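You operate a simulated robot arm through the tools that you are given. There is no shell and no other tool. Be economical: measure what you need, move in short steps, check, and stop when the job is done.

You run a simulated two-armed robot. Do the job below in one go: nothing can be reset, and whatever is moved stays where it is left.

JOB
On the top of the seal table, fold the blue rag in half.

The check looks at the end state, three seconds after you hand in, the way a careful person would. Anything else that was tipped, shoved, dropped, spilled or broken makes it a failure. A push-on lid holds only when it is set on centred and level and pressed home; a screw cap is set on level and turned clockwise until tight. Flat cloth is picked up by pressing the open fingertips on it (5 to 10 N) and closing them slowly along it; thin cloth reads only 2 to 8 mm in the jaws.

ROBOT AND FRAMES
Two 7-joint arms with two-finger parallel grippers on one trunk, on a base that drives. Base frame: it is fixed to the floor where the robot stands at the start and does not move with it; the origin is under the middle of the robot, x ahead of it, y to its left, z up. Readings come in m, rad, newtons and seconds.
The left shoulder is at the start at [0.07, 0.177, 0.895], the right one opposite. With the tool pointing down near the work surface each hand reaches from about 0.28 to 0.72 m from the robot's upright axis, wherever it stands, measured 20 degrees to its own side. Places, roughly: top of the seal table [0.5, 0.4, 0.6]. Payload 3.43 kg a hand.
Tool frame (each hand has its own): the origin (TCP) lies between the finger pads and is the grasp point; the fingertips stand 0.03 m ahead of it; z points along the fingers, y is the line along which they close. Largest opening 0.094 m; finger width 0.028, thickness 0.01; the body of the gripper, 0.05 by 0.096 m, starts 0.055 m behind the TCP.
Orientation is told as [roll, pitch, yaw] about the base's x, y, z axes, in that order, counted from this pose: with the fingers straight down and closing along the base's y, the tool's x points along the base's -x, its y along +y and its z along -z.

CONTROLS
- The arms move only by the tool jog_arm. It takes "left_motion", "right_motion" or both (then of equal length, played together; a hand with none holds still); each is a list of rows, each a list of 7 numbers: the shift along the tool's x, y, z in units of 25 mm (1.0 is 25 mm), then the turn, a rotation vector about the tool's x, y, z in units of 8 degrees (1.0 is 8 degrees), then the opening, from 0 (shut) to 1 (fully open). In form: [[tx, ty, tz, ax, ay, az, gripper], ...]. A call has 1 to 10 rows; each row shifts and turns the commanded pose from where the row before left it, along the tool's axes as they then stand. A call with a number of a shift or a turn outside -1 to 1 is refused whole. Each row takes 0.2 s and may step no farther than 0.05 m and 0.15 rad from the row before; otherwise, or with a gripper value out of range, the whole call is refused. A pose out of reach is approached as far as the arm can. The call stops where the force on the tool passes 40 N (or 10 N more than at its start, if that is more) or the arm is blocked; 0.2 s more then pass. Each finger travels about 0.153 m/s and halts on what it meets, pressing with about 35 N; the grip force reading is that of the motor and also rises with nothing between the fingers. The clock runs only during rows and for 0.2 s after the last one: add rows that do not move to give the fingers time. It gives the time, the measured TCP pose, the force on the tool (base axes), the opening and the grip force at its end, in the units of the frame above (readings bear some noise), with the torque about the TCP (base axes, N m) and any sound that the robot's microphone picked up.
- Cameras (640 x 400 px; columns grow to the right, rows downward): "scene" is now at [0.1269, 0.0093, 1.1871]; the picture's right is [0.15, -0.99, 0.00], its down [-0.79, -0.12, -0.60] and it looks along [0.59, 0.09, -0.80] (base axes); focal length 265 px, centre (320, 200). "left" rides on the left gripper at [0.076, -0.014, -0.103] in its tool frame; the picture's right is [0.18, 0.98, 0.00], its down [-0.75, 0.14, -0.64] and it looks along [-0.63, 0.12, 0.77] (tool axes); focal length 243 px, centre (320, 200). "right" rides on the right gripper at [0.076, 0.014, -0.103] in its tool frame; the picture's right is [-0.18, 0.98, 0.00], its down [-0.75, -0.14, -0.64] and it looks along [-0.63, -0.12, 0.77] (tool axes); focal length 243 px, centre (320, 200). There is no depth. A picture from a camera that has moved, and an enlarged one, comes with that camera's place and axes in the base frame and with its lens.
- camera(camera): a new picture of that camera. It takes no simulated time.
- raise_lower(by): slides the trunk up (or, below 0, down) by that many m; the arms and the scene camera ride with it, the base frame stays. It gives what a move gives, with no picture.
- steer(legs): drives the robot by 1 to 6 legs, each [ahead, turn to the left] in m and rad, along the robot's own axes; the way and the turn of a leg run together, so that a leg with both is an arc; at most 1.5 m and 3.142 rad a leg. The arms and the cameras ride along, it lands a little off, and it stops where it bumps. It gives what a move gives.
- turn_head(pan, tilt): turns the head with the scene camera to pan (to the left, within 1.501 rad either way) and tilt (down, from -0.506 to 1.204), counted from straight ahead of the robot. It gives what a move gives.
- enlarge(camera, box): a new picture of the part [left, top, right, bottom] of that camera's present view, enlarged. It takes no simulated time.
- close_job(): hands the job in; it is judged then, once.

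Work in short steps. Places have to be worked out from the pictures, the camera data and where the tool is seen: move nearer, look again, correct. Check each grasp and each placing, and mend what went wrong. You have 120 turns and 100 pictures in all, those below and enlarged ones among them. Open the grippers and draw the arms clear of the work before you hand the job in, unless the task says otherwise; then end with one line.

The tools are called after "Request:" as a command line: name --argument value ..., lists and objects as JSON in quotes. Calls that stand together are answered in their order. jog_arm: Moves the arms, as the interface text tells. Its arguments: {"type":"object","properties":{"left_motion":{"type":"array","items":{"type":"array","items":{"type":"number"}}},"right_motion":{"type":"array","items":{"type":"array","items":{"type":"number"}}}},"required":[]} The other tools are called the same way: raise_lower (by) slides the trunk up or down; steer (legs) drives the base; turn_head (pan, tilt) turns the head that bears the scene camera; camera (camera) takes a picture; enlarge (camera, box) takes an enlarged picture of a part of a camera's view; close_job () hands the job in.

At the start:

```text
time_s: 0.0
left_tcp_pos: [0.4804, 0.3584, 0.8347]
left_orientation: [-0.001, 0.001, -0.001]
left_force: [0.1, 0.3, -0.4]
left_torque: [0.0, -0.01, 0.01]
left_opening: 0.0939
left_gripper_force: 0.1
right_tcp_pos: [0.2923, -0.0296, 0.8391]
right_orientation: [-0.001, -0.002, -0.002]
right_force: [-0.4, -1.2, -0.1]
right_torque: [-0.01, -0.01, -0.02]
right_opening: 0.0941
right_gripper_force: 0.0
trunk travel left (down, up): [-0.475, 0.365]
robot x, y, heading: [-0.0017, 0.0002, 0.002]
head pan, tilt: [0.152, 0.934]
```

scene: 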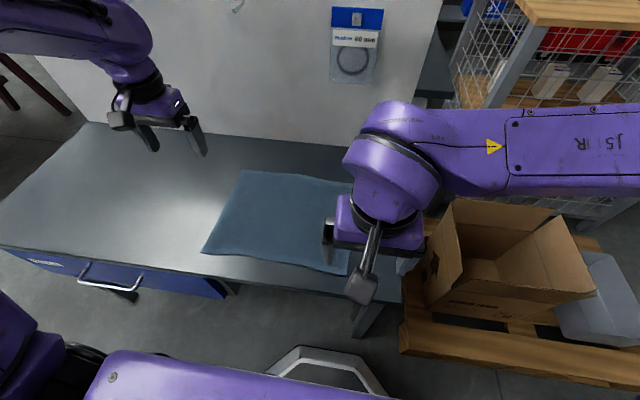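
right: 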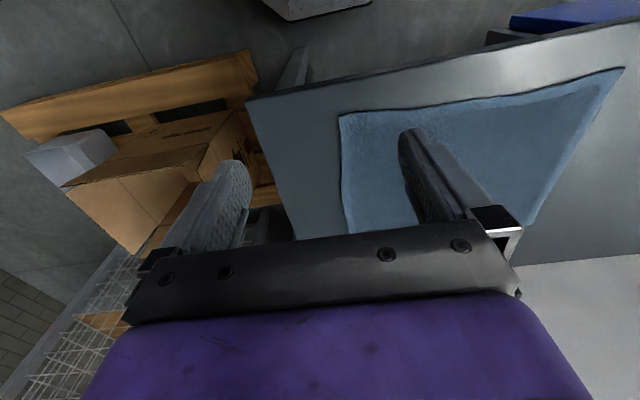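
left: 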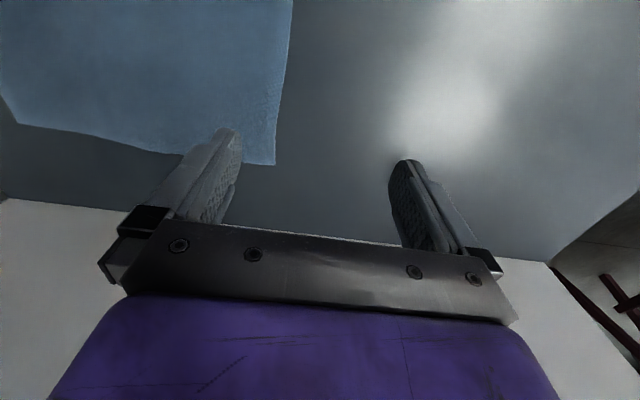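

The rag spans roughly x 0.36–0.64, y −0.01–0.33 from both cameras. I'll turn both grippers about 88° so they close along x, ready to pinch the near corners.

Request:
jog_arm --left_motion '[[0, 0, 0, 0, 0, -1, 0.5], [0, 0, 0, 0, 0, -1, 0.5], [0, 0, 0, 0, 0, -1, 0.5], [0, 0, 0, 0, 0, -1, 0.5], [0, 0, 0, 0, 0, -1, 0.5], [0, 0, 0, 0, 0, -1, 0.5], [0, 0, 0, 0, 0, -1, 0.5], [0, 0, 0, 0, 0, -1, 0.5], [0, 0, 0, 0, 0, -1, 0.5], [0, 0, 0, 0, 0, -1, 0.5]]' --right_motion '[[0, 0, 0, 0, 0, 1, 0.5], [0, 0, 0, 0, 0, 1, 0.5], [0, 0, 0, 0, 0, 1, 0.5], [0, 0, 0, 0, 0, 1, 0.5], [0, 0, 0, 0, 0, 1, 0.5], [0, 0, 0, 0, 0, 1, 0.5], [0, 0, 0, 0, 0, 1, 0.5], [0, 0, 0, 0, 0, 1, 0.5], [0, 0, 0, 0, 0, 1, 0.5], [0, 0, 0, 0, 0, 1, 0.5]]'

```text
time_s: 2.2
left_tcp_pos: [0.4805, 0.3587, 0.8353]
left_orientation: [0.001, -0.001, 1.397]
left_force: [0.8, 0.1, 0.2]
left_torque: [-0.02, -0.01, 0.0]
left_opening: 0.0469
left_gripper_force: 0.1
right_tcp_pos: [0.293, -0.0284, 0.8389]
right_orientation: [-0.001, 0.0, -1.404]
right_force: [0.1, 0.5, -0.1]
right_torque: [0.0, 0.0, -0.01]
right_opening: 0.0471
right_gripper_force: 0.0
trunk travel left (down, up): [-0.475, 0.365]
robot x, y, heading: [0.001, 0.0012, -0.003]
head pan, tilt: [0.152, 0.934]
```

Yaw works both ways. I finish the turn and move both hands above the near corners at z≈0.70.

Request:
jog_arm --left_motion '[[0, 0, 0, 0, 0, -0.62, 0.5], [0, 0, 0, 0, 0, -0.62, 0.5], [0.27, 0.7, 0.9, 0, 0, 0, 0.5], [0.27, 0.7, 0.9, 0, 0, 0, 0.5], [0.27, 0.7, 0.9, 0, 0, 0, 0.5], [0.27, 0.7, 0.9, 0, 0, 0, 0.5], [0.27, 0.7, 0.9, 0, 0, 0, 0.5], [0.27, 0.7, 0.9, 0, 0, 0, 0.5]]' --right_motion '[[0, 0, 0, 0, 0, 0.62, 0.5], [0, 0, 0, 0, 0, 0.62, 0.5], [0.27, 0.55, 0.92, 0, 0, 0, 0.5], [0.27, 0.55, 0.92, 0, 0, 0, 0.5], [0.27, 0.55, 0.92, 0, 0, 0, 0.5], [0.27, 0.55, 0.92, 0, 0, 0, 0.5], [0.27, 0.55, 0.92, 0, 0, 0, 0.5], [0.27, 0.55, 0.92, 0, 0, 0, 0.5]]'

Request:
camera --camera "scene"

Request:
camera --camera "left"

Request:
camera --camera "right"

```text
time_s: 4.0
left_tcp_pos: [0.3749, 0.3175, 0.6988]
left_orientation: [0.0, 0.0, 1.567]
left_force: [0.0, 0.1, -0.1]
left_torque: [0.01, 0.0, 0.01]
left_opening: 0.0472
left_gripper_force: 0.1
right_tcp_pos: [0.3757, 0.011, 0.7006]
right_orientation: [0.001, 0.0, -1.571]
right_force: [-0.2, 0.8, 0.4]
right_torque: [-0.03, -0.03, 0.0]
right_opening: 0.0468
right_gripper_force: 0.2
trunk travel left (down, up): [-0.475, 0.365]
robot x, y, heading: [0.0015, 0.0016, -0.001]
head pan, tilt: [0.152, 0.934]
```

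```text
96 pictures are left
camera scene: at [0.1275, 0.0096, 1.1871], right [0.15, -0.99, 0.0], down [-0.79, -0.12, -0.59], along [0.59, 0.09, -0.8], focal length 265 px, centre (320, 200)
```

scene: 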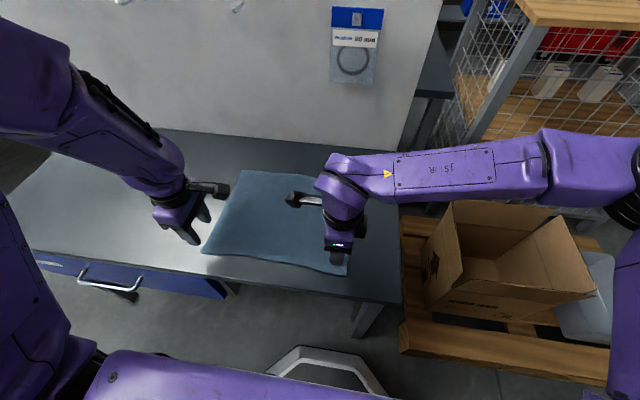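

```text
95 pictures are left
camera left: at [0.3885, 0.2399, 0.8017], right [-0.98, -0.18, 0.0], down [-0.14, 0.75, 0.64], along [-0.12, 0.63, -0.77], focal length 243 px, centre (320, 200)
```

left: 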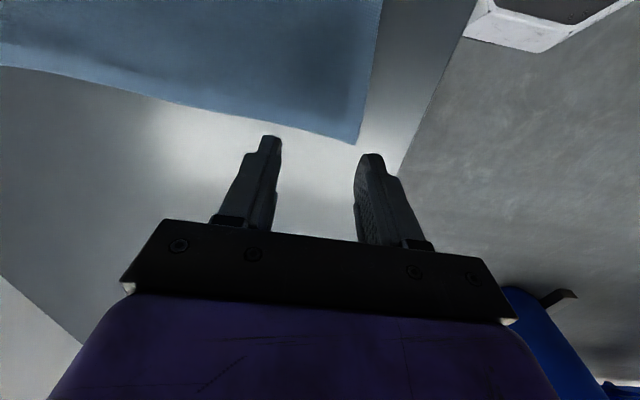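

```text
94 pictures are left
camera right: at [0.3899, 0.0873, 0.8044], right [0.98, -0.18, 0.0], down [-0.14, -0.75, 0.64], along [-0.12, -0.63, -0.77], focal length 243 px, centre (320, 200)
```

right: 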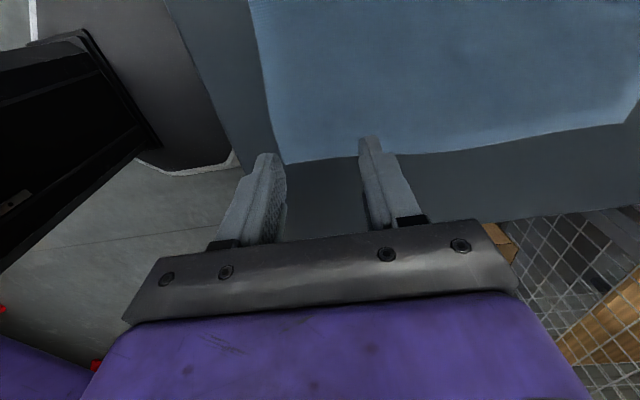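

Corners come out at about (0.34, 0.333) and (0.335, −0.028). I centre the fingers just inside the near edge, set a ~35 mm opening, and descend to z≈0.645.

Request:
jog_arm --left_motion '[[0.05, 0.26, 0.7, 0, 0, 0, 0.37], [0.05, 0.26, 0.7, 0, 0, 0, 0.37], [0, 0, 0.7, 0, 0, 0, 0.37], [0, 0, 0, 0, 0, 0, 0.37]]' --right_motion '[[-0.42, -0.28, 0.7, 0, 0, 0, 0.37], [-0.42, -0.28, 0.7, 0, 0, 0, 0.37], [0, 0, 0.7, 0, 0, 0, 0.37], [0, 0, 0, 0, 0, 0, 0.37]]'

Request:
camera --camera "left"

Request:
camera --camera "right"

```text
time_s: 4.8
left_tcp_pos: [0.3624, 0.3139, 0.6518]
left_orientation: [-0.005, -0.002, 1.564]
left_force: [-4.5, -3.1, 18.3]
left_torque: [-0.13, -0.05, -0.06]
left_opening: 0.0339
left_gripper_force: 0.0
right_tcp_pos: [0.3604, -0.0101, 0.6536]
right_orientation: [0.004, 0.003, -1.57]
right_force: [-1.4, -2.0, 8.3]
right_torque: [-0.05, -0.06, -0.02]
right_opening: 0.0347
right_gripper_force: 0.1
trunk travel left (down, up): [-0.475, 0.365]
robot x, y, heading: [-0.0018, -0.0021, 0.002]
head pan, tilt: [0.152, 0.934]
stopped in row 4 (left hand): the force on the tool passed its limit at 74 N (the readings are from after the stop); the commanded pose is now the measured one
```

```text
93 pictures are left
camera left: at [0.3752, 0.2373, 0.7553], right [-0.98, -0.18, -0.01], down [-0.14, 0.75, 0.64], along [-0.11, 0.63, -0.77], focal length 243 px, centre (320, 200)
```

left: 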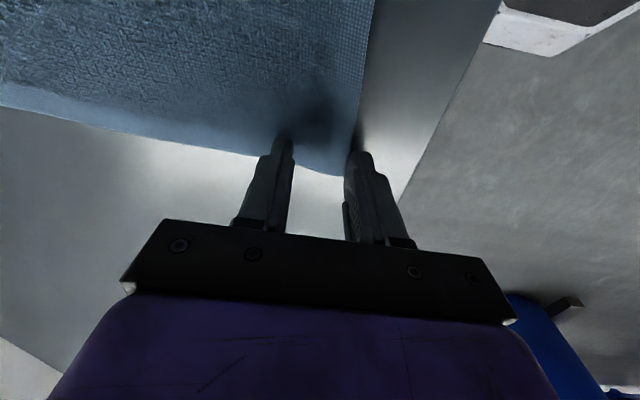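

```text
92 pictures are left
camera right: at [0.3746, 0.0652, 0.7566], right [0.98, -0.18, 0.0], down [-0.14, -0.76, 0.64], along [-0.12, -0.63, -0.77], focal length 243 px, centre (320, 200)
```

right: 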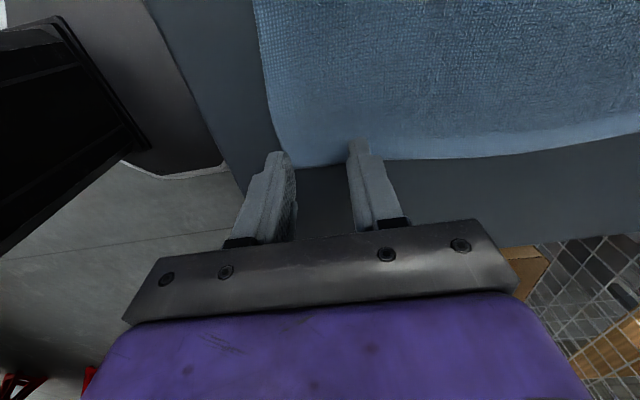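

Contact occurs with the tips at z≈0.622, so the cloth surface is about there. I lift 6 mm, shift both hands slightly further onto the cloth corners, and touch down again gently.

Request:
jog_arm --left_motion '[[0, 0, -0.28, 0, 0, 0, 0.37], [0.12, -0.32, 0, 0, 0, 0, 0.37], [0, 0, 0.1, 0, 0, 0, 0.37], [0, 0, 0.1, 0, 0, 0, 0.37]]' --right_motion '[[0, 0, -0.28, 0, 0, 0, 0.37], [0.48, 0.24, 0, 0, 0, 0, 0.37], [0, 0, 0.12, 0, 0, 0, 0.37], [0, 0, 0.12, 0, 0, 0, 0.37]]'

Request:
camera --camera "left"

Request:
camera --camera "right"

```text
time_s: 5.8
left_tcp_pos: [0.3698, 0.3128, 0.6531]
left_orientation: [-0.007, -0.002, 1.566]
left_force: [0.3, 1.9, 6.2]
left_torque: [0.05, 0.0, 0.0]
left_opening: 0.0345
left_gripper_force: 0.1
right_tcp_pos: [0.3678, 0.0028, 0.6535]
right_orientation: [0.003, 0.006, -1.572]
right_force: [-0.9, -0.7, 7.1]
right_torque: [-0.03, 0.01, 0.0]
right_opening: 0.035
right_gripper_force: 0.2
trunk travel left (down, up): [-0.475, 0.365]
robot x, y, heading: [-0.0006, -0.0038, -0.002]
head pan, tilt: [0.152, 0.934]
```

```text
91 pictures are left
camera left: at [0.3838, 0.2352, 0.7563], right [-0.98, -0.18, -0.01], down [-0.14, 0.75, 0.64], along [-0.11, 0.63, -0.77], focal length 243 px, centre (320, 200)
```

left: 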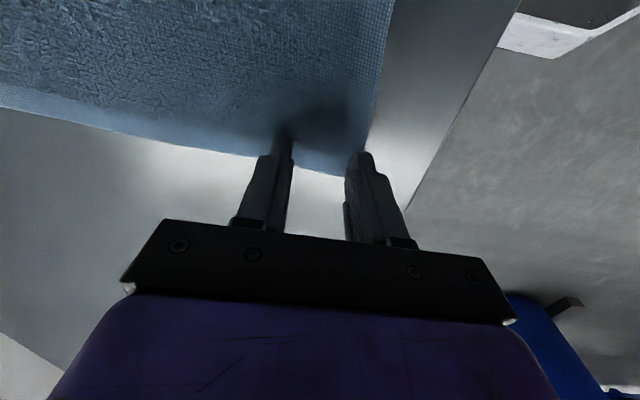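

```text
90 pictures are left
camera right: at [0.3811, 0.0778, 0.7571], right [0.98, -0.18, 0.0], down [-0.14, -0.76, 0.64], along [-0.12, -0.63, -0.77], focal length 243 px, centre (320, 200)
```

right: 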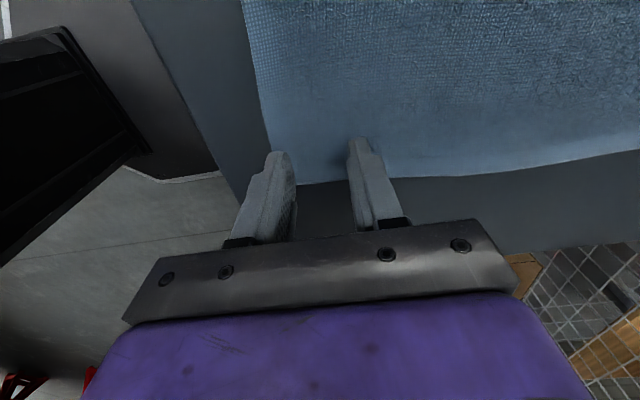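

Both hands press with 6–7 N on the corners. I close slowly.

Request:
jog_arm --left_motion '[[0, 0, 0, 0, 0, 0, 0.32], [0, 0, 0, 0, 0, 0, 0.27], [0, 0, 0, 0, 0, 0, 0.22], [0, 0, 0, 0, 0, 0, 0.17], [0, 0, 0, 0, 0, 0, 0.12], [0, 0, 0, 0, 0, 0, 0.08], [0, 0, 0, 0, 0, 0, 0.04], [0, 0, 0, 0, 0, 0, 0], [0, 0, 0, 0, 0, 0, 0]]' --right_motion '[[0, 0, 0, 0, 0, 0, 0.32], [0, 0, 0, 0, 0, 0, 0.27], [0, 0, 0, 0, 0, 0, 0.22], [0, 0, 0, 0, 0, 0, 0.17], [0, 0, 0, 0, 0, 0, 0.12], [0, 0, 0, 0, 0, 0, 0.08], [0, 0, 0, 0, 0, 0, 0.04], [0, 0, 0, 0, 0, 0, 0], [0, 0, 0, 0, 0, 0, 0]]'

Request:
camera --camera "left"

Request:
camera --camera "right"

```text
time_s: 7.8
left_tcp_pos: [0.3692, 0.3113, 0.6526]
left_orientation: [-0.005, 0.001, 1.565]
left_force: [-1.0, -0.9, 7.7]
left_torque: [-0.04, 0.01, 0.02]
left_opening: 0.0051
left_gripper_force: 34.4
right_tcp_pos: [0.3657, 0.0012, 0.6533]
right_orientation: [0.004, 0.002, -1.571]
right_force: [0.8, 0.3, 10.9]
right_torque: [-0.03, -0.03, 0.01]
right_opening: 0.004
right_gripper_force: 34.9
trunk travel left (down, up): [-0.475, 0.365]
robot x, y, heading: [0.0019, -0.0001, 0.002]
head pan, tilt: [0.152, 0.934]
```

```text
89 pictures are left
camera left: at [0.3831, 0.235, 0.7561], right [-0.98, -0.18, 0.0], down [-0.14, 0.75, 0.64], along [-0.11, 0.63, -0.77], focal length 243 px, centre (320, 200)
```

left: 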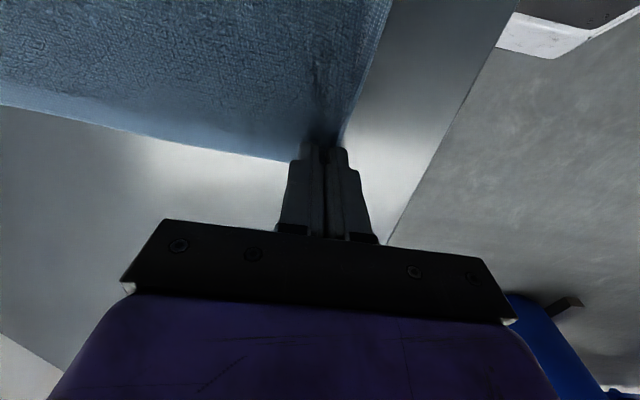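

```text
88 pictures are left
camera right: at [0.3806, 0.0776, 0.7567], right [0.98, -0.18, 0.0], down [-0.14, -0.76, 0.64], along [-0.12, -0.63, -0.77], focal length 243 px, centre (320, 200)
```

right: 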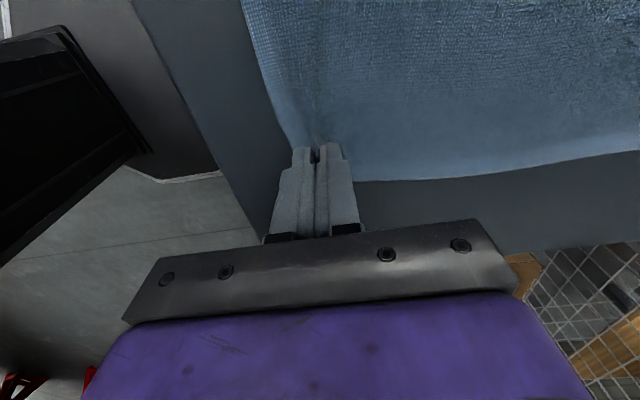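

Openings 5 and 4 mm with 35 N: both appear to hold cloth. I lift 7 cm and check.

Request:
jog_arm --left_motion '[[0, 0, -0.3, 0, 0, 0, 0], [0, 0, -0.5, 0, 0, 0, 0], [0, -0.2, -0.5, 0, 0, 0, 0], [0, -0.2, -0.5, 0, 0, 0, 0], [0, -0.3, -0.5, 0, 0, 0, 0], [0, -0.3, -0.5, 0, 0, 0, 0]]' --right_motion '[[0, 0, -0.3, 0, 0, 0, 0], [0, 0, -0.5, 0, 0, 0, 0], [0, 0.2, -0.5, 0, 0, 0, 0], [0, 0.2, -0.5, 0, 0, 0, 0], [0, 0.3, -0.5, 0, 0, 0, 0], [0, 0.3, -0.5, 0, 0, 0, 0]]'

Request:
camera --camera "scene"

Request:
camera --camera "left"

Request:
camera --camera "right"

```text
time_s: 9.2
left_tcp_pos: [0.396, 0.3135, 0.7233]
left_orientation: [-0.004, 0.0, 1.562]
left_force: [-0.6, -0.3, 0.6]
left_torque: [-0.01, -0.04, 0.05]
left_opening: 0.0044
left_gripper_force: 35.1
right_tcp_pos: [0.3914, 0.0024, 0.7221]
right_orientation: [0.002, 0.001, -1.571]
right_force: [-0.9, 0.0, -0.4]
right_torque: [0.02, -0.05, 0.0]
right_opening: 0.0037
right_gripper_force: 34.7
trunk travel left (down, up): [-0.475, 0.365]
robot x, y, heading: [-0.0004, 0.0028, 0.004]
head pan, tilt: [0.152, 0.934]
```

```text
87 pictures are left
camera scene: at [0.1267, 0.0092, 1.1871], right [0.15, -0.99, 0.0], down [-0.79, -0.12, -0.6], along [0.59, 0.09, -0.8], focal length 265 px, centre (320, 200)
```

scene: 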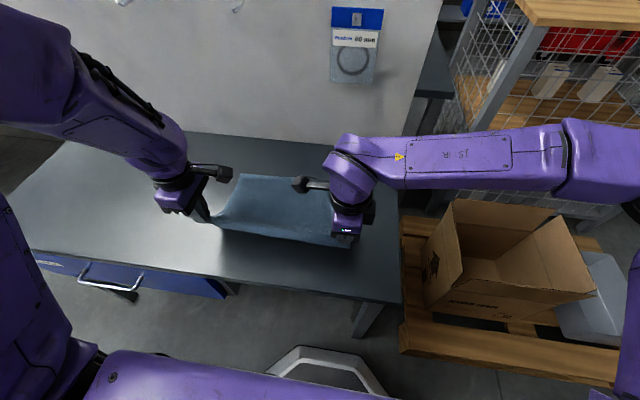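

```text
86 pictures are left
camera left: at [0.409, 0.235, 0.8254], right [-0.98, -0.18, 0.0], down [-0.14, 0.75, 0.64], along [-0.11, 0.63, -0.77], focal length 243 px, centre (320, 200)
```

left: 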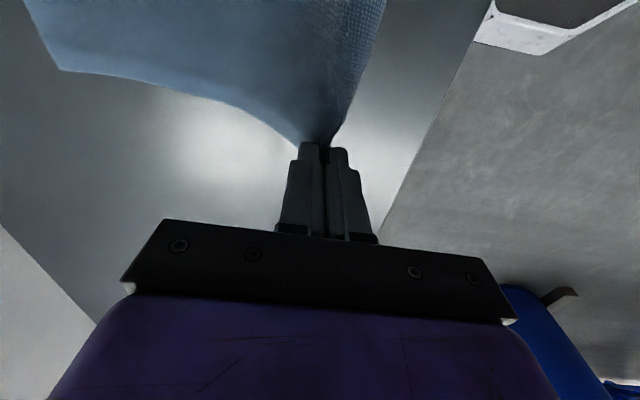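

```text
85 pictures are left
camera right: at [0.4066, 0.0773, 0.8263], right [0.98, -0.18, 0.0], down [-0.14, -0.75, 0.64], along [-0.12, -0.63, -0.77], focal length 243 px, centre (320, 200)
```

right: 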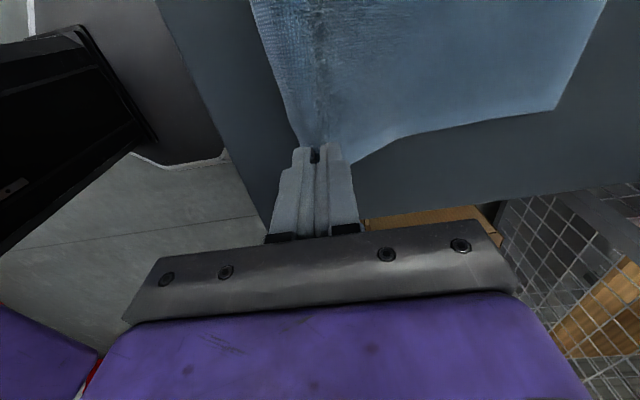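

Both corners are held and the edge rises cleanly. I carry them up and over the fold line, staying below the taut arc.

Request:
jog_arm --left_motion '[[0, -0.55, -0.22, 0, 0, 0, 0], [0, -0.55, -0.22, 0, 0, 0, 0], [0, -0.55, -0.22, 0, 0, 0, 0], [0, -0.55, -0.22, 0, 0, 0, 0], [0, -0.56, 0.08, 0, 0, 0, 0], [0, -0.56, 0.08, 0, 0, 0, 0], [0, -0.56, 0.08, 0, 0, 0, 0], [0, -0.56, 0.08, 0, 0, 0, 0], [0, -0.56, 0.08, 0, 0, 0, 0]]' --right_motion '[[0, 0.57, -0.22, 0, 0, 0, 0], [0, 0.57, -0.22, 0, 0, 0, 0], [0, 0.57, -0.22, 0, 0, 0, 0], [0, 0.57, -0.22, 0, 0, 0, 0], [0, 0.58, 0.08, 0, 0, 0, 0], [0, 0.58, 0.08, 0, 0, 0, 0], [0, 0.58, 0.08, 0, 0, 0, 0], [0, 0.58, 0.08, 0, 0, 0, 0], [0, 0.58, 0.08, 0, 0, 0, 0]]'

Request:
camera --camera "scene"

Request:
camera --camera "left"

Request:
camera --camera "right"

```text
time_s: 11.2
left_tcp_pos: [0.5216, 0.3112, 0.7339]
left_orientation: [-0.003, 0.0, 1.565]
left_force: [0.0, 0.1, -0.5]
left_torque: [-0.04, 0.0, -0.02]
left_opening: 0.0044
left_gripper_force: 34.6
right_tcp_pos: [0.5214, 0.0014, 0.7333]
right_orientation: [-0.001, 0.002, -1.572]
right_force: [-0.1, -0.4, -0.1]
right_torque: [-0.03, 0.02, -0.01]
right_opening: 0.004
right_gripper_force: 34.5
trunk travel left (down, up): [-0.475, 0.365]
robot x, y, heading: [-0.0007, -0.0011, -0.003]
head pan, tilt: [0.152, 0.934]
```

```text
84 pictures are left
camera scene: at [0.1277, 0.0095, 1.187], right [0.15, -0.99, 0.0], down [-0.79, -0.12, -0.59], along [0.59, 0.09, -0.8], focal length 265 px, centre (320, 200)
```

scene: 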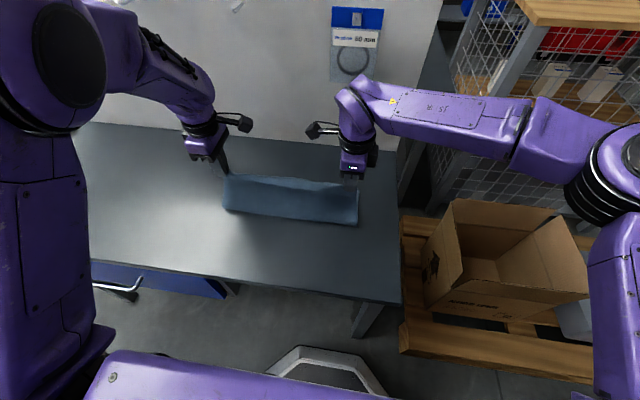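

```text
83 pictures are left
camera left: at [0.535, 0.2345, 0.8377], right [-0.98, -0.18, 0.0], down [-0.14, 0.75, 0.64], along [-0.11, 0.63, -0.77], focal length 243 px, centre (320, 200)
```

left: 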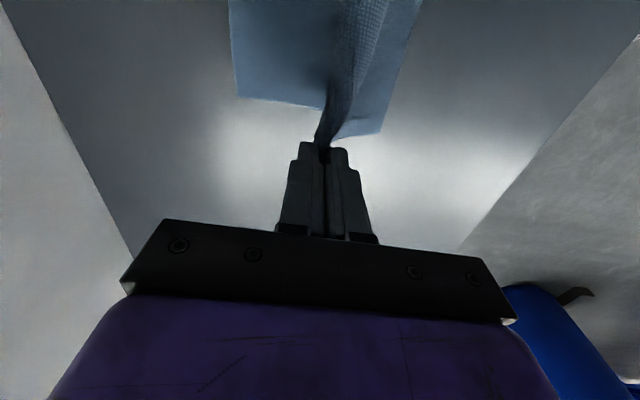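

```text
82 pictures are left
camera right: at [0.5362, 0.0779, 0.8373], right [0.98, -0.18, 0.0], down [-0.14, -0.75, 0.64], along [-0.12, -0.63, -0.77], focal length 243 px, centre (320, 200)
```

right: 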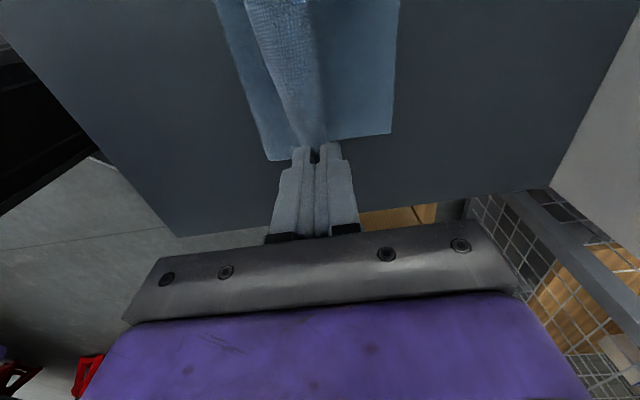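

Bottom far edge is at x≈0.596 (left) / 0.582 (right), y 0.312…−0.030, so the top layer needs to go about 12 mm toward −y. I lower both hands to lay the pinched corners on the far corners.

Request:
jog_arm --left_motion '[[0.08, -0.45, 0.3, 0, 0, 0, 0], [0.08, -0.45, 0.4, 0, 0, 0, 0], [0.08, -0.4, 0.5, 0, 0, 0, 0], [0.08, -0.4, 0.6, 0, 0, 0, 0], [0.08, -0.35, 0.6, 0, 0, 0, 0], [0.08, -0.2, 0.5, 0, 0, 0, 0]]' --right_motion '[[-0.08, 0.33, 0.3, 0, 0, 0, 0], [-0.08, 0.33, 0.4, 0, 0, 0, 0], [-0.08, 0.3, 0.5, 0, 0, 0, 0], [-0.08, 0.3, 0.6, 0, 0, 0, 0], [-0.08, 0.25, 0.6, 0, 0, 0, 0], [-0.08, 0.11, 0.5, 0, 0, 0, 0]]'

Request:
camera --camera "scene"

Request:
camera --camera "left"

Request:
camera --camera "right"

```text
time_s: 12.6
left_tcp_pos: [0.5768, 0.2986, 0.6637]
left_orientation: [-0.004, 0.0, 1.567]
left_force: [0.0, 0.1, 1.5]
left_torque: [0.01, -0.01, -0.05]
left_opening: 0.0046
left_gripper_force: 34.3
right_tcp_pos: [0.5611, -0.0085, 0.6632]
right_orientation: [0.002, 0.0, -1.57]
right_force: [-0.1, 0.2, 2.5]
right_torque: [0.04, -0.04, 0.0]
right_opening: 0.0037
right_gripper_force: 34.5
trunk travel left (down, up): [-0.475, 0.365]
robot x, y, heading: [-0.0007, -0.0005, 0.002]
head pan, tilt: [0.152, 0.934]
```

```text
81 pictures are left
camera scene: at [0.1265, 0.0093, 1.1873], right [0.15, -0.99, 0.0], down [-0.79, -0.12, -0.6], along [0.59, 0.09, -0.8], focal length 265 px, centre (320, 200)
```

scene: 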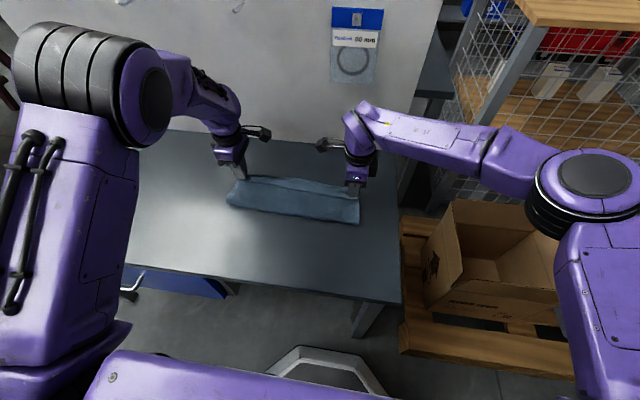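

```text
80 pictures are left
camera left: at [0.5906, 0.2217, 0.7665], right [-0.98, -0.18, 0.0], down [-0.14, 0.75, 0.64], along [-0.11, 0.63, -0.77], focal length 243 px, centre (320, 200)
```

left: 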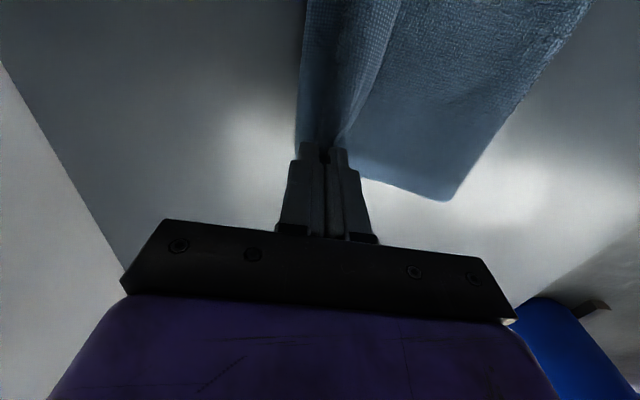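

```text
79 pictures are left
camera right: at [0.5756, 0.0661, 0.7663], right [0.98, -0.18, 0.0], down [-0.14, -0.76, 0.64], along [-0.12, -0.63, -0.77], focal length 243 px, centre (320, 200)
```

right: 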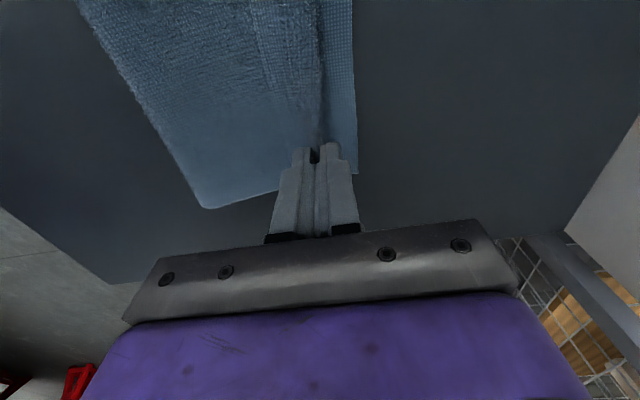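

Corners are aligned over the far corners with light contact. I lower 2 mm, open the jaws a little and slowly, and look.

Request:
jog_arm --left_motion '[[0, 0, 0.08, 0, 0, 0, 0], [0, 0, 0, 0, 0, 0, 0.08], [0, 0, 0, 0, 0, 0, 0.14], [0, 0, 0, 0, 0, 0, 0.2], [0, 0, -0.2, 0, 0, 0, 0.2], [0, 0, -0.4, 0, 0, 0, 0.2], [0, 0, -0.6, 0, 0, 0, 0.2], [0, 0, -1, 0, 0, 0, 0.2], [0, 0, -1, 0, 0, 0, 0.2]]' --right_motion '[[0, 0, 0.08, 0, 0, 0, 0], [0, 0, 0, 0, 0, 0, 0.08], [0, 0, 0, 0, 0, 0, 0.14], [0, 0, 0, 0, 0, 0, 0.2], [0, 0, -0.2, 0, 0, 0, 0.2], [0, 0, -0.4, 0, 0, 0, 0.2], [0, 0, -0.6, 0, 0, 0, 0.2], [0, 0, -1, 0, 0, 0, 0.2], [0, 0, -1, 0, 0, 0, 0.2]]'

Request:
enlarge --camera "scene" --box '[200, 140, 400, 265]'

Request:
camera --camera "left"

Request:
camera --camera "right"

```text
time_s: 14.6
left_tcp_pos: [0.577, 0.2986, 0.7418]
left_orientation: [-0.003, 0.0, 1.566]
left_force: [-0.8, -0.2, 0.0]
left_torque: [0.03, -0.03, 0.0]
left_opening: 0.0189
left_gripper_force: 0.1
right_tcp_pos: [0.5617, -0.0087, 0.7402]
right_orientation: [0.002, 0.002, -1.571]
right_force: [0.3, -0.2, -1.6]
right_torque: [0.02, -0.01, 0.01]
right_opening: 0.0191
right_gripper_force: 0.0
trunk travel left (down, up): [-0.475, 0.365]
robot x, y, heading: [-0.0004, -0.0002, -0.0]
head pan, tilt: [0.152, 0.934]
```

```text
3.20 times, centred on (300, 202) of scene
camera zoom: at [0.1262, 0.0092, 1.1871], right [0.15, -0.99, 0.0], down [-0.79, -0.12, -0.6], along [0.59, 0.09, -0.8], focal length 849 px, centre (384, 192)
```

zoom: 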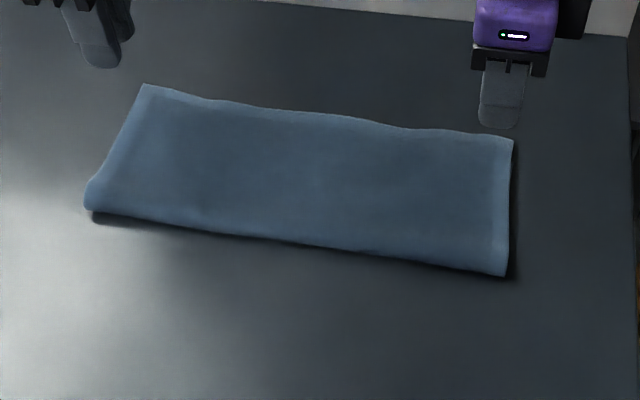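

```text
77 pictures are left
camera left: at [0.5897, 0.2216, 0.844], right [-0.98, -0.18, 0.0], down [-0.14, 0.75, 0.64], along [-0.11, 0.63, -0.77], focal length 243 px, centre (320, 200)
```

left: 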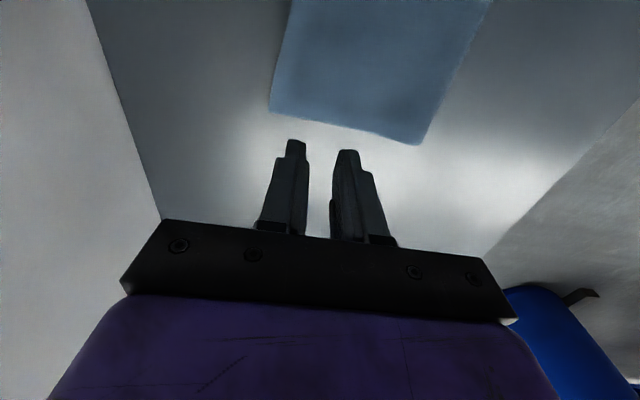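

```text
76 pictures are left
camera right: at [0.5754, 0.0665, 0.844], right [0.98, -0.18, 0.0], down [-0.14, -0.75, 0.64], along [-0.12, -0.63, -0.77], focal length 243 px, centre (320, 200)
```

right: 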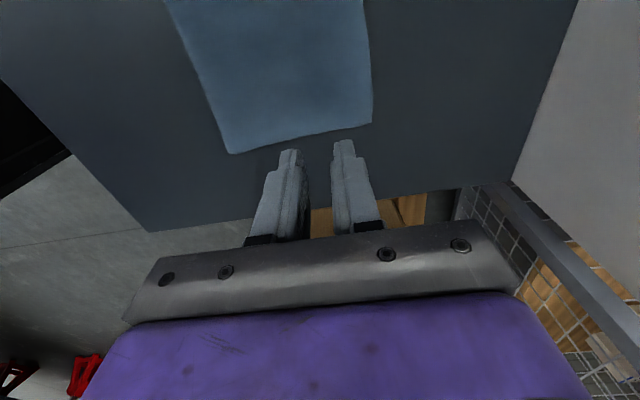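

The fold looks very neat, with edges coincident. I take closer looks for puffiness or misalignment before retreating.

Request:
enlarge --camera "left" --box '[240, 0, 520, 175]'

Request:
enlarge --camera "right" --box '[150, 0, 430, 175]'

```text
2.29 times, centred on (380, 88) of left
camera zoom: at [0.5897, 0.2216, 0.844], right [-0.98, -0.18, 0.0], down [-0.14, 0.75, 0.64], along [-0.11, 0.63, -0.77], focal length 555 px, centre (183, 457)
```

zoom: 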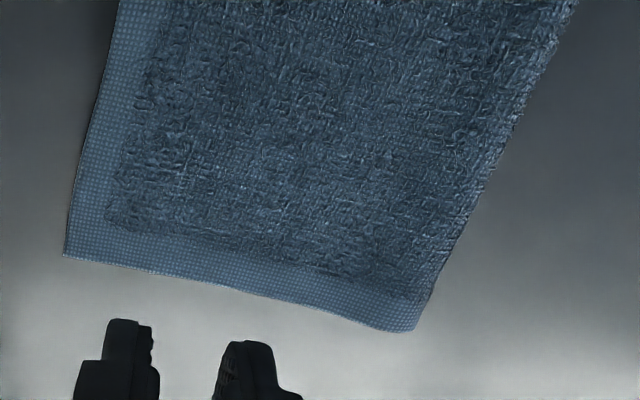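

```text
2.29 times, centred on (290, 88) of right
camera zoom: at [0.5754, 0.0665, 0.844], right [0.98, -0.18, 0.0], down [-0.14, -0.75, 0.64], along [-0.12, -0.63, -0.77], focal length 555 px, centre (389, 457)
```

zoom: 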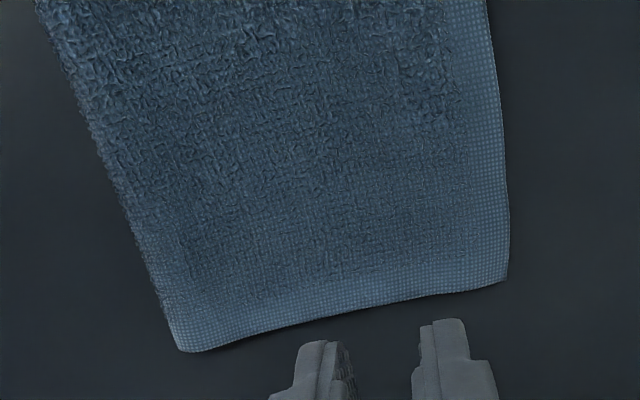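

Edges and hems line up squarely and flat. I open the grippers and draw both arms up and away.

Request:
jog_arm --left_motion '[[0, 0, -1, 0, 0, 0, 0.5], [0, 0, -1, 0, 0, 0, 0.8], [0, 0, -1, 0, 0, 0, 1], [-0.6, 0.6, -0.5, 0, 0, 0, 1], [-0.6, 0.6, -0.5, 0, 0, 0, 1], [-0.6, 0.8, 0, 0, 0, 0, 1], [-0.6, 0.8, 0, 0, 0, 0, 1], [-0.6, 0.8, 0, 0, 0, 0, 1]]' --right_motion '[[0, 0, -1, 0, 0, 0, 0.5], [0, 0, -1, 0, 0, 0, 0.8], [0, 0, -1, 0, 0, 0, 1], [-0.6, -0.6, -0.5, 0, 0, 0, 1], [-0.6, -0.6, -0.5, 0, 0, 0, 1], [-0.6, -0.8, 0, 0, 0, 0, 1], [-0.6, -0.8, 0, 0, 0, 0, 1], [-0.6, -0.8, 0, 0, 0, 0, 1]]'

Request:
camera --camera "scene"

```text
time_s: 16.4
left_tcp_pos: [0.487, 0.3747, 0.8413]
left_orientation: [-0.005, -0.003, 1.563]
left_force: [-0.7, 0.2, 0.1]
left_torque: [-0.02, -0.01, 0.04]
left_opening: 0.0939
left_gripper_force: 0.1
right_tcp_pos: [0.4713, -0.0858, 0.8413]
right_orientation: [0.004, 0.003, -1.57]
right_force: [-0.2, -0.1, 0.7]
right_torque: [0.02, 0.01, 0.0]
right_opening: 0.0938
right_gripper_force: 0.1
trunk travel left (down, up): [-0.475, 0.365]
robot x, y, heading: [-0.003, 0.0039, -0.001]
head pan, tilt: [0.152, 0.934]
```

```text
73 pictures are left
camera scene: at [0.1258, 0.0089, 1.1872], right [0.15, -0.99, 0.0], down [-0.79, -0.12, -0.6], along [0.59, 0.09, -0.8], focal length 265 px, centre (320, 200)
```

scene: 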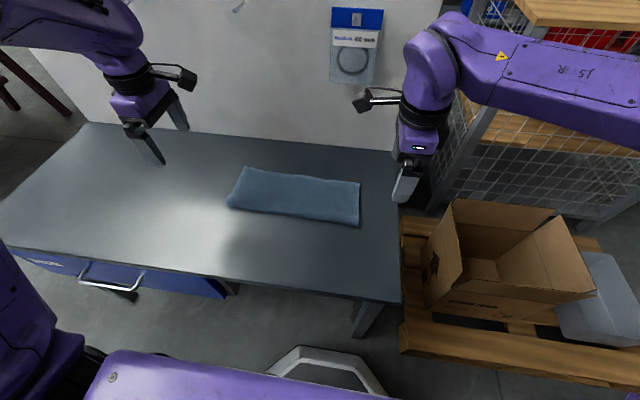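

The rag lies folded in half, the arms are clear and nothing else was touched. I hand in.

Request:
close_job

```text
The job is handed in.
```

The blue rag is folded in half on top of the seal table, with its edges lined up; both grippers are open and clear, and nothing else was moved.
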